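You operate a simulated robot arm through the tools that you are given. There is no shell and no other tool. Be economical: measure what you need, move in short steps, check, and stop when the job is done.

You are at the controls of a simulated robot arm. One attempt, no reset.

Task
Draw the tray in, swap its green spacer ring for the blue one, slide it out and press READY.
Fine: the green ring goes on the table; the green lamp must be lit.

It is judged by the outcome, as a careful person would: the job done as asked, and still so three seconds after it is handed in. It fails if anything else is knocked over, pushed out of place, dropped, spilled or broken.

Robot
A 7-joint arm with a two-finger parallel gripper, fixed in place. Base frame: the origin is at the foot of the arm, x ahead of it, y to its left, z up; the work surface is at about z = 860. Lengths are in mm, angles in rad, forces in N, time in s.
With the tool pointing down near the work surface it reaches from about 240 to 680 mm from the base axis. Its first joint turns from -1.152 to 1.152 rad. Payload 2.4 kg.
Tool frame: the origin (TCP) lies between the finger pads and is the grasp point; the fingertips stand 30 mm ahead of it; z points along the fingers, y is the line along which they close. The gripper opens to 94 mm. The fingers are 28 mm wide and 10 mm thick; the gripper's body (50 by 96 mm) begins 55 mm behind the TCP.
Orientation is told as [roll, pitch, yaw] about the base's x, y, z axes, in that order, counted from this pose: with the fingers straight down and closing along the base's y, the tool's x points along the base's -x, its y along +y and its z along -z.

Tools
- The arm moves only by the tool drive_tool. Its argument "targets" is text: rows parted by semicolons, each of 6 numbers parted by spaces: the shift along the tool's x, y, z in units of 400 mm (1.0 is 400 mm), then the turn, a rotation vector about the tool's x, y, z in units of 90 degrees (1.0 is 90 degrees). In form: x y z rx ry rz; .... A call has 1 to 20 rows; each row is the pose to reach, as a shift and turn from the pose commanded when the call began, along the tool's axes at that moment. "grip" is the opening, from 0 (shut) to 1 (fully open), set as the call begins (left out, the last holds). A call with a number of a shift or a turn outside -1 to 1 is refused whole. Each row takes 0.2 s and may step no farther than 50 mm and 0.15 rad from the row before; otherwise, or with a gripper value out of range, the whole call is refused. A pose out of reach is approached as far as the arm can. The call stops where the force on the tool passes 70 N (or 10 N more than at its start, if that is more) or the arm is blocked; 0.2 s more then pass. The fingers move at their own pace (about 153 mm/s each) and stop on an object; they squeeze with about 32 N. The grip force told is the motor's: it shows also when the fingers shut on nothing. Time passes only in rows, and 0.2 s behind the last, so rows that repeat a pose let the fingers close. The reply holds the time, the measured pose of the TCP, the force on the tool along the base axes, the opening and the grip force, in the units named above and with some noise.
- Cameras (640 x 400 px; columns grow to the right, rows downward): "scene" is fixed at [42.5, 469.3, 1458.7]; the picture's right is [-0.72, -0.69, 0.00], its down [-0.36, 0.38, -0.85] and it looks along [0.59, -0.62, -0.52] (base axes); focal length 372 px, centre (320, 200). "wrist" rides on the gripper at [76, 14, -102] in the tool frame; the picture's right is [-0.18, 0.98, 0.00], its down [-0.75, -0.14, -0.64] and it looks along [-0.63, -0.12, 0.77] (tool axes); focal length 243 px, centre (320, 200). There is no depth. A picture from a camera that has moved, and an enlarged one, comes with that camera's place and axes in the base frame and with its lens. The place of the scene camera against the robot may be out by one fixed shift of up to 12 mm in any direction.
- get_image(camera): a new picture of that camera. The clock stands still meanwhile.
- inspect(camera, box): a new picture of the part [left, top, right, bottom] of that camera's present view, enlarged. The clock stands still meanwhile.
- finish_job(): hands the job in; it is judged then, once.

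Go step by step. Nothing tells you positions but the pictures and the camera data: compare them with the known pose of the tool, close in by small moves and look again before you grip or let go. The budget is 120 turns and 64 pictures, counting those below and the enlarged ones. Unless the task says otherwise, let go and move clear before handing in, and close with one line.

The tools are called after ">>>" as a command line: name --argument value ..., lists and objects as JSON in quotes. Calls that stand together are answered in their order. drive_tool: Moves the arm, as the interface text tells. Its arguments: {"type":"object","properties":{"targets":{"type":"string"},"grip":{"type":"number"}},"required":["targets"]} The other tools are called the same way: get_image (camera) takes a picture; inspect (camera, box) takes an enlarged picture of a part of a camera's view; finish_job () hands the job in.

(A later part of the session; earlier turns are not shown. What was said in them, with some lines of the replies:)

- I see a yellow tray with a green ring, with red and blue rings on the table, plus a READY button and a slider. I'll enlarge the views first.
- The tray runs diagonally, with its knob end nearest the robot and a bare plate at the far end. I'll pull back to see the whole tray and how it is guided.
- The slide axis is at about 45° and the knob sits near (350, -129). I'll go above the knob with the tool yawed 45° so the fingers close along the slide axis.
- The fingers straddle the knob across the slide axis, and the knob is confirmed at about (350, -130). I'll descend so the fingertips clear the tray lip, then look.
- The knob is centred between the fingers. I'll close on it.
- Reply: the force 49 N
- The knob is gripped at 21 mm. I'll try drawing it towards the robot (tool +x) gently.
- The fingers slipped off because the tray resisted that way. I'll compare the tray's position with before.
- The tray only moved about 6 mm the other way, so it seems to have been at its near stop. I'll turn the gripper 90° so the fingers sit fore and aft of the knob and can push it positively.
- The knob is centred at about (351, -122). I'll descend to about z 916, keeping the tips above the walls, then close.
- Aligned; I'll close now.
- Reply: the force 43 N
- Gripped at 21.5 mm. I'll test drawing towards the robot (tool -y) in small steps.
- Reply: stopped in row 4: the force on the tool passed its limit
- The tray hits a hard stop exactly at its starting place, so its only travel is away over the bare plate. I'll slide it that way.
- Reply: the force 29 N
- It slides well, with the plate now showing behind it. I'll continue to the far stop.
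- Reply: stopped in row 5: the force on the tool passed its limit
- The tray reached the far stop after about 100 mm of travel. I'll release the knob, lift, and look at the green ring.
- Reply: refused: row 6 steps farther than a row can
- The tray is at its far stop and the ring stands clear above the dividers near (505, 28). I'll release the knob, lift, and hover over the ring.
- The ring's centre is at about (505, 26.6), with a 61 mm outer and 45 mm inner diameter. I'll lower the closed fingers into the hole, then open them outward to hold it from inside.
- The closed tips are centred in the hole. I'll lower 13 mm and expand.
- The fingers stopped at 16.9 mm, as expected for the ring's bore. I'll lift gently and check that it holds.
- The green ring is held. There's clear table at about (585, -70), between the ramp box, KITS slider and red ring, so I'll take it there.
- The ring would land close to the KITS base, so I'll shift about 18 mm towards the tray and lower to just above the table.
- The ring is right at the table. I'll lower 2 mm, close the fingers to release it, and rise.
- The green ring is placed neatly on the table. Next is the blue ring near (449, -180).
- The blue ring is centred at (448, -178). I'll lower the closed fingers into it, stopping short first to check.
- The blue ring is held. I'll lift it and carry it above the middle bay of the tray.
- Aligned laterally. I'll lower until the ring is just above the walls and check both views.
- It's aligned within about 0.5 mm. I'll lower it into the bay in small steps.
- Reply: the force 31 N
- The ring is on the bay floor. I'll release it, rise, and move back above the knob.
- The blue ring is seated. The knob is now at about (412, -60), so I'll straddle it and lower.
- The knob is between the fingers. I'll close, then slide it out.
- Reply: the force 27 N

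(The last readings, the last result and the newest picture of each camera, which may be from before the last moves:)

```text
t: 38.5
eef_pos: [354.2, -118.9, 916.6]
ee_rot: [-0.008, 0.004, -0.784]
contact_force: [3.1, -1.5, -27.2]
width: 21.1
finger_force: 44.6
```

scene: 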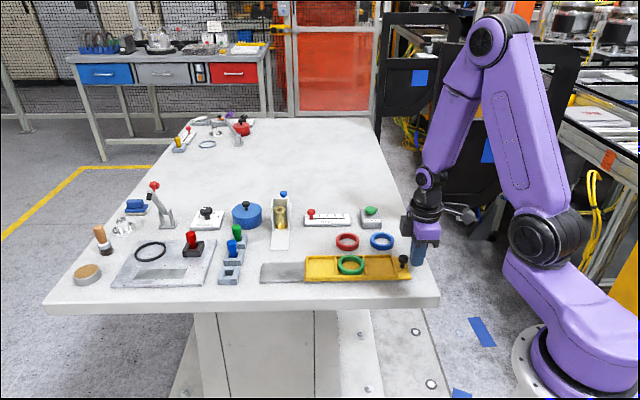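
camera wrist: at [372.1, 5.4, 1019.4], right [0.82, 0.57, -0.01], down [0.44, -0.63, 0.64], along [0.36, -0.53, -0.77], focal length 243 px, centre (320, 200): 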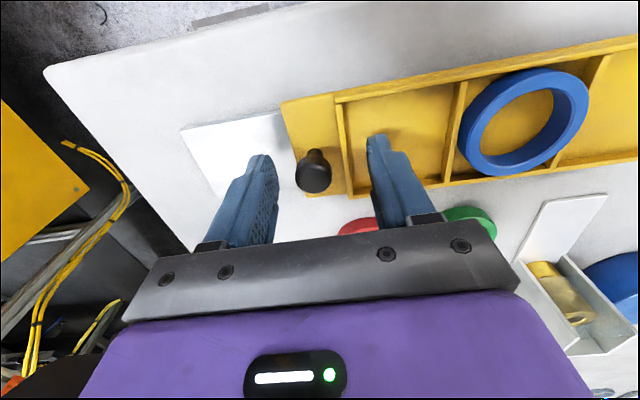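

Close to the out stop now. I'll continue gently until it stops.

>>> drive_tool --targets "0 -0.01 0 0 0 0;0 -0.02 0 0 0 0;0 -0.027 0 0 0 0;0 -0.034 0 0 0 0;0 -0.04 0 0 0 0"

>>> inspect --camera "scene" --box '[250, 235, 430, 300]'

```text
t: 39.7
eef_pos: [346.9, -126.9, 917.8]
ee_rot: [-0.009, 0.0, -0.772]
contact_force: [24.8, 44.2, -3.2]
width: 21.6
finger_force: 44.8
```

```text
3.56 times, centred on (340, 268) of scene
camera zoom: at [43.2, 470.5, 1458.3], right [-0.72, -0.69, 0.0], down [-0.36, 0.38, -0.85], along [0.59, -0.62, -0.52], focal length 1321 px, centre (249, -40)
```

zoom: 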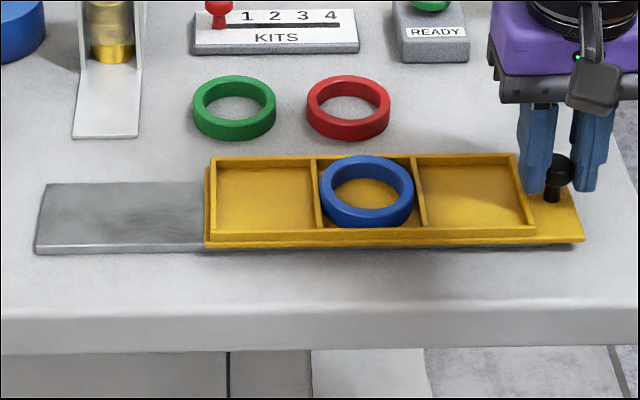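

It's at the out stop. I'll ease the load, release, rise, and check that it stayed.

>>> drive_tool --targets "0 0.006 0 0 0 0;0 0.01 0 0 0 0;0 0.01 0 0 0 0"

>>> drive_tool --targets "0 0 0 0 0 0;0 0 0 0 0 0;0 0 -0.04 0 0 0;0 0 -0.12 0 0 0;0 0 -0.2 0 0 0" --grip 0.5

>>> inspect --camera "scene" --box '[250, 235, 430, 300]'

```text
t: 40.5
eef_pos: [347.6, -126.4, 917.5]
ee_rot: [-0.01, 0.001, -0.783]
contact_force: [7.4, 28.7, 40.1]
width: 21.3
finger_force: 44.8
```

```text
t: 41.7
eef_pos: [349.1, -126.6, 996.9]
ee_rot: [-0.008, 0.005, -0.784]
contact_force: [-0.5, 0.5, -0.4]
width: 46.9
finger_force: 0.1
```

```text
3.56 times, centred on (340, 268) of scene
camera zoom: at [42.5, 469.3, 1458.7], right [-0.72, -0.69, 0.0], down [-0.36, 0.38, -0.85], along [0.59, -0.62, -0.52], focal length 1321 px, centre (249, -40)
```

zoom: 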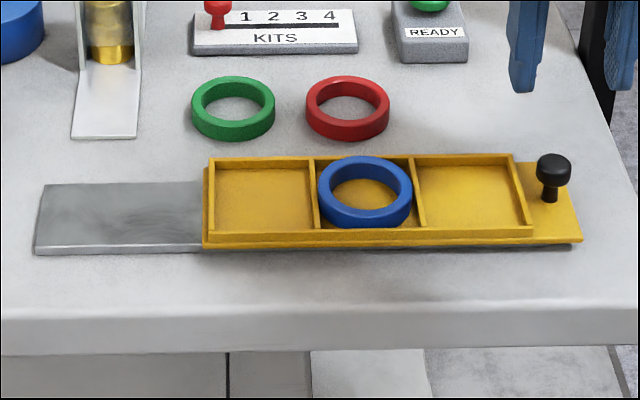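

The tray is back at its out position with the blue ring inside. Next is the READY button near (529, -242); I'll hover with closed fingers.

>>> drive_tool --targets "-0.09 0.02 0 0 0 0;-0.18 0.04 0 0 0 0;-0.27 0.06 0 0 0 0;-0.36 0.08 0 0 0 0;-0.45 0.1 0 0 0 0;-0.52 0.114 0 0 0 0;-0.52 0.114 0 0 0 0" --grip 0

>>> get_image --camera "wrist"

>>> inspect --camera "scene" --box '[330, 150, 430, 230]'

```text
t: 43.3
eef_pos: [528.7, -240.7, 996.3]
ee_rot: [-0.009, 0.005, -0.783]
contact_force: [-0.4, 0.3, -0.3]
width: 0.1
finger_force: 32.0
```

```text
18 pictures are left
camera wrist: at [485.9, -176.9, 1100.2], right [0.82, 0.57, -0.01], down [0.44, -0.63, 0.64], along [0.36, -0.53, -0.77], focal length 243 px, centre (320, 200)
```

wrist: 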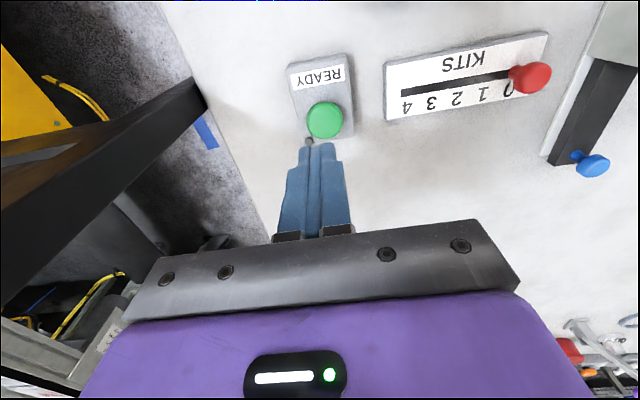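

```text
5.00 times, centred on (380, 190) of scene
camera zoom: at [42.5, 469.3, 1458.7], right [-0.72, -0.69, 0.0], down [-0.36, 0.38, -0.85], along [0.59, -0.62, -0.52], focal length 1858 px, centre (20, 250)
```

zoom: 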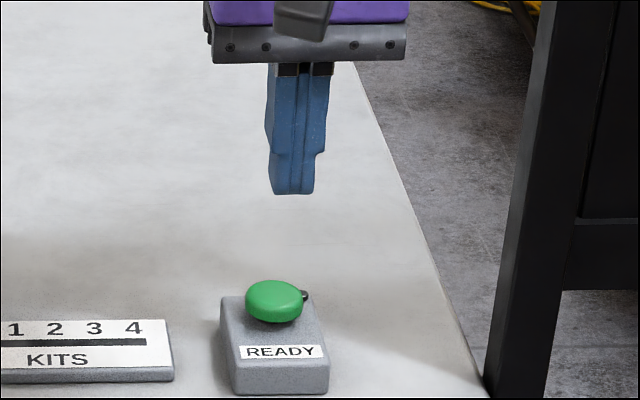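

The button is at about (533, -241) with its top near z 897. I'll descend to just above it, then press in small steps.

>>> drive_tool --targets "-0.007 0.007 0.08 0 0 0;-0.007 0.007 0.15 0 0 0;-0.007 0.007 0.15 0 0 0" --grip 0

>>> inspect --camera "scene" --box '[330, 170, 410, 230]'

>>> inspect --camera "wrist" --box '[240, 80, 400, 190]'

```text
t: 44.1
eef_pos: [529.5, -239.5, 935.1]
ee_rot: [-0.009, 0.001, -0.781]
contact_force: [-0.1, 0.2, 0.2]
width: 0.2
finger_force: 31.9
```

```text
6.67 times, centred on (370, 200) of scene
camera zoom: at [42.5, 469.3, 1458.7], right [-0.72, -0.69, 0.0], down [-0.36, 0.38, -0.85], along [0.59, -0.62, -0.52], focal length 2477 px, centre (-13, 200)
```

zoom: 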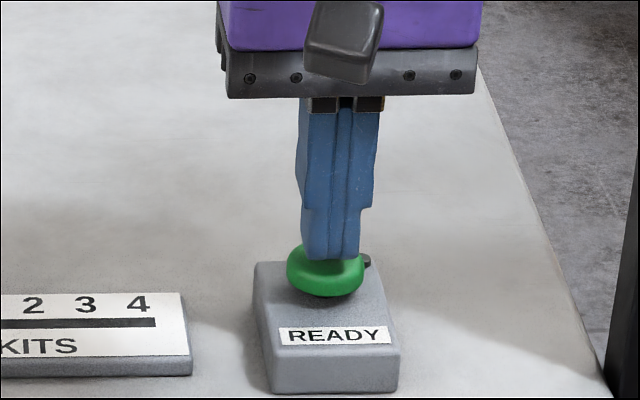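

```text
3.64 times, centred on (320, 135) of wrist
camera zoom: at [488.2, -175.4, 1037.8], right [0.82, 0.57, -0.01], down [0.44, -0.63, 0.64], along [0.36, -0.53, -0.77], focal length 882 px, centre (320, 436)
```

zoom: 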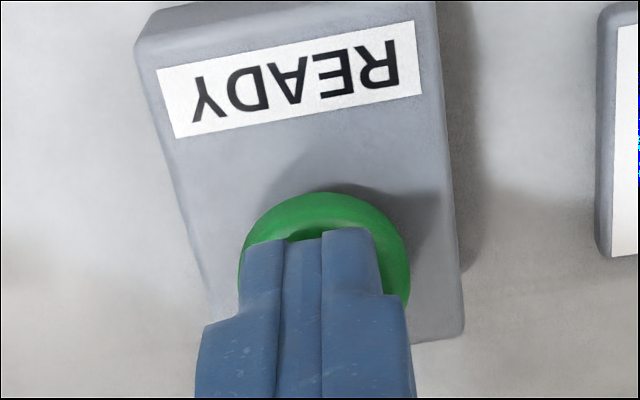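

The fingers are over the button; I'll press down slowly.

>>> drive_tool --targets "0 0.005 0.01 0 0 0;0 0.005 0.018 0 0 0;0 0.005 0.024 0 0 0;0 0.005 0.03 0 0 0;0 0.005 0.03 0 0 0"

>>> inspect --camera "scene" --box '[330, 170, 410, 230]'

```text
t: 45.3
eef_pos: [531.6, -239.5, 925.1]
ee_rot: [-0.008, 0.003, -0.784]
contact_force: [0.4, 0.0, 2.5]
width: 0.0
finger_force: 31.1
```

```text
6.67 times, centred on (370, 200) of scene
camera zoom: at [42.5, 469.4, 1458.7], right [-0.72, -0.69, 0.0], down [-0.36, 0.38, -0.85], along [0.59, -0.62, -0.52], focal length 2477 px, centre (-13, 200)
```

zoom: 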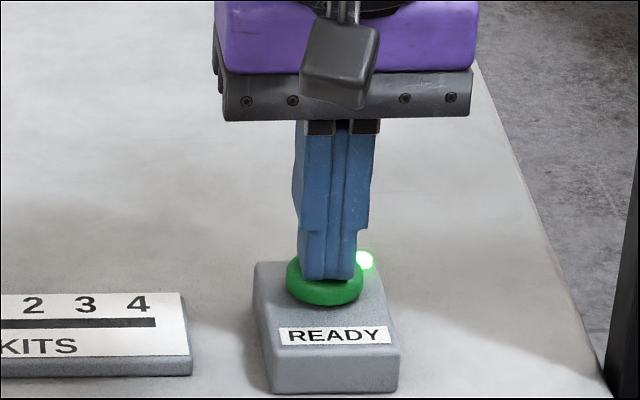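

The lamp is lit green. I'll retreat upward and check that it stays on.

>>> drive_tool --targets "0 0 -0.05 0 0 0;0 0 -0.12 0 0 0;0 0 -0.22 0 0 0;0 0 -0.32 0 0 0;0 0 -0.4 0 0 0;0 0 -0.4 0 0 0;0 0 -0.4 0 0 0"

>>> inspect --camera "scene" --box '[250, 170, 430, 300]'

>>> get_image --camera "scene"

```text
t: 46.9
eef_pos: [532.8, -238.8, 1084.8]
ee_rot: [-0.008, 0.002, -0.783]
contact_force: [-0.2, 0.2, -0.6]
width: 0.1
finger_force: 32.1
```

```text
3.08 times, centred on (340, 235) of scene
camera zoom: at [42.5, 469.3, 1458.7], right [-0.72, -0.69, 0.0], down [-0.36, 0.38, -0.85], along [0.59, -0.62, -0.52], focal length 1143 px, centre (258, 92)
```

zoom: 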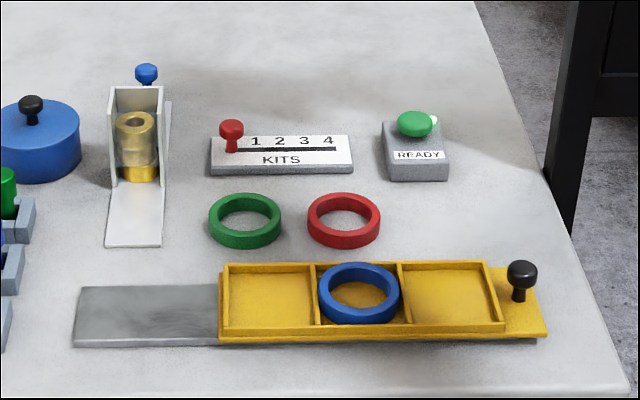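

```text
12 pictures are left
```

scene: 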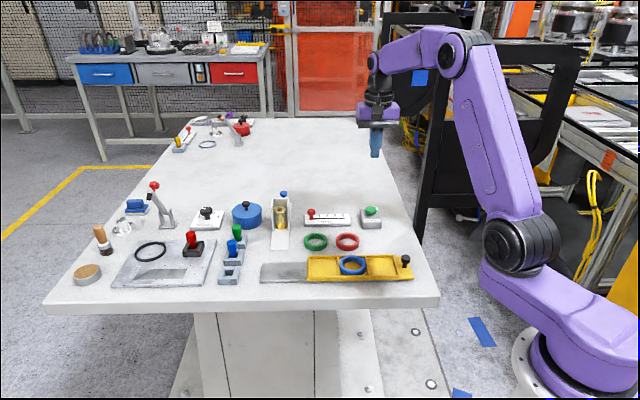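

The lamp stays lit, the tray is out with the blue ring in it, the green ring is on the table and nothing else has moved. I'm handing in.

>>> finish_job

```text
The job is handed in.
```

The tray was drawn in, its green ring swapped for the blue one and set on the table, the tray slid back out, and READY pressed with the green lamp lit.
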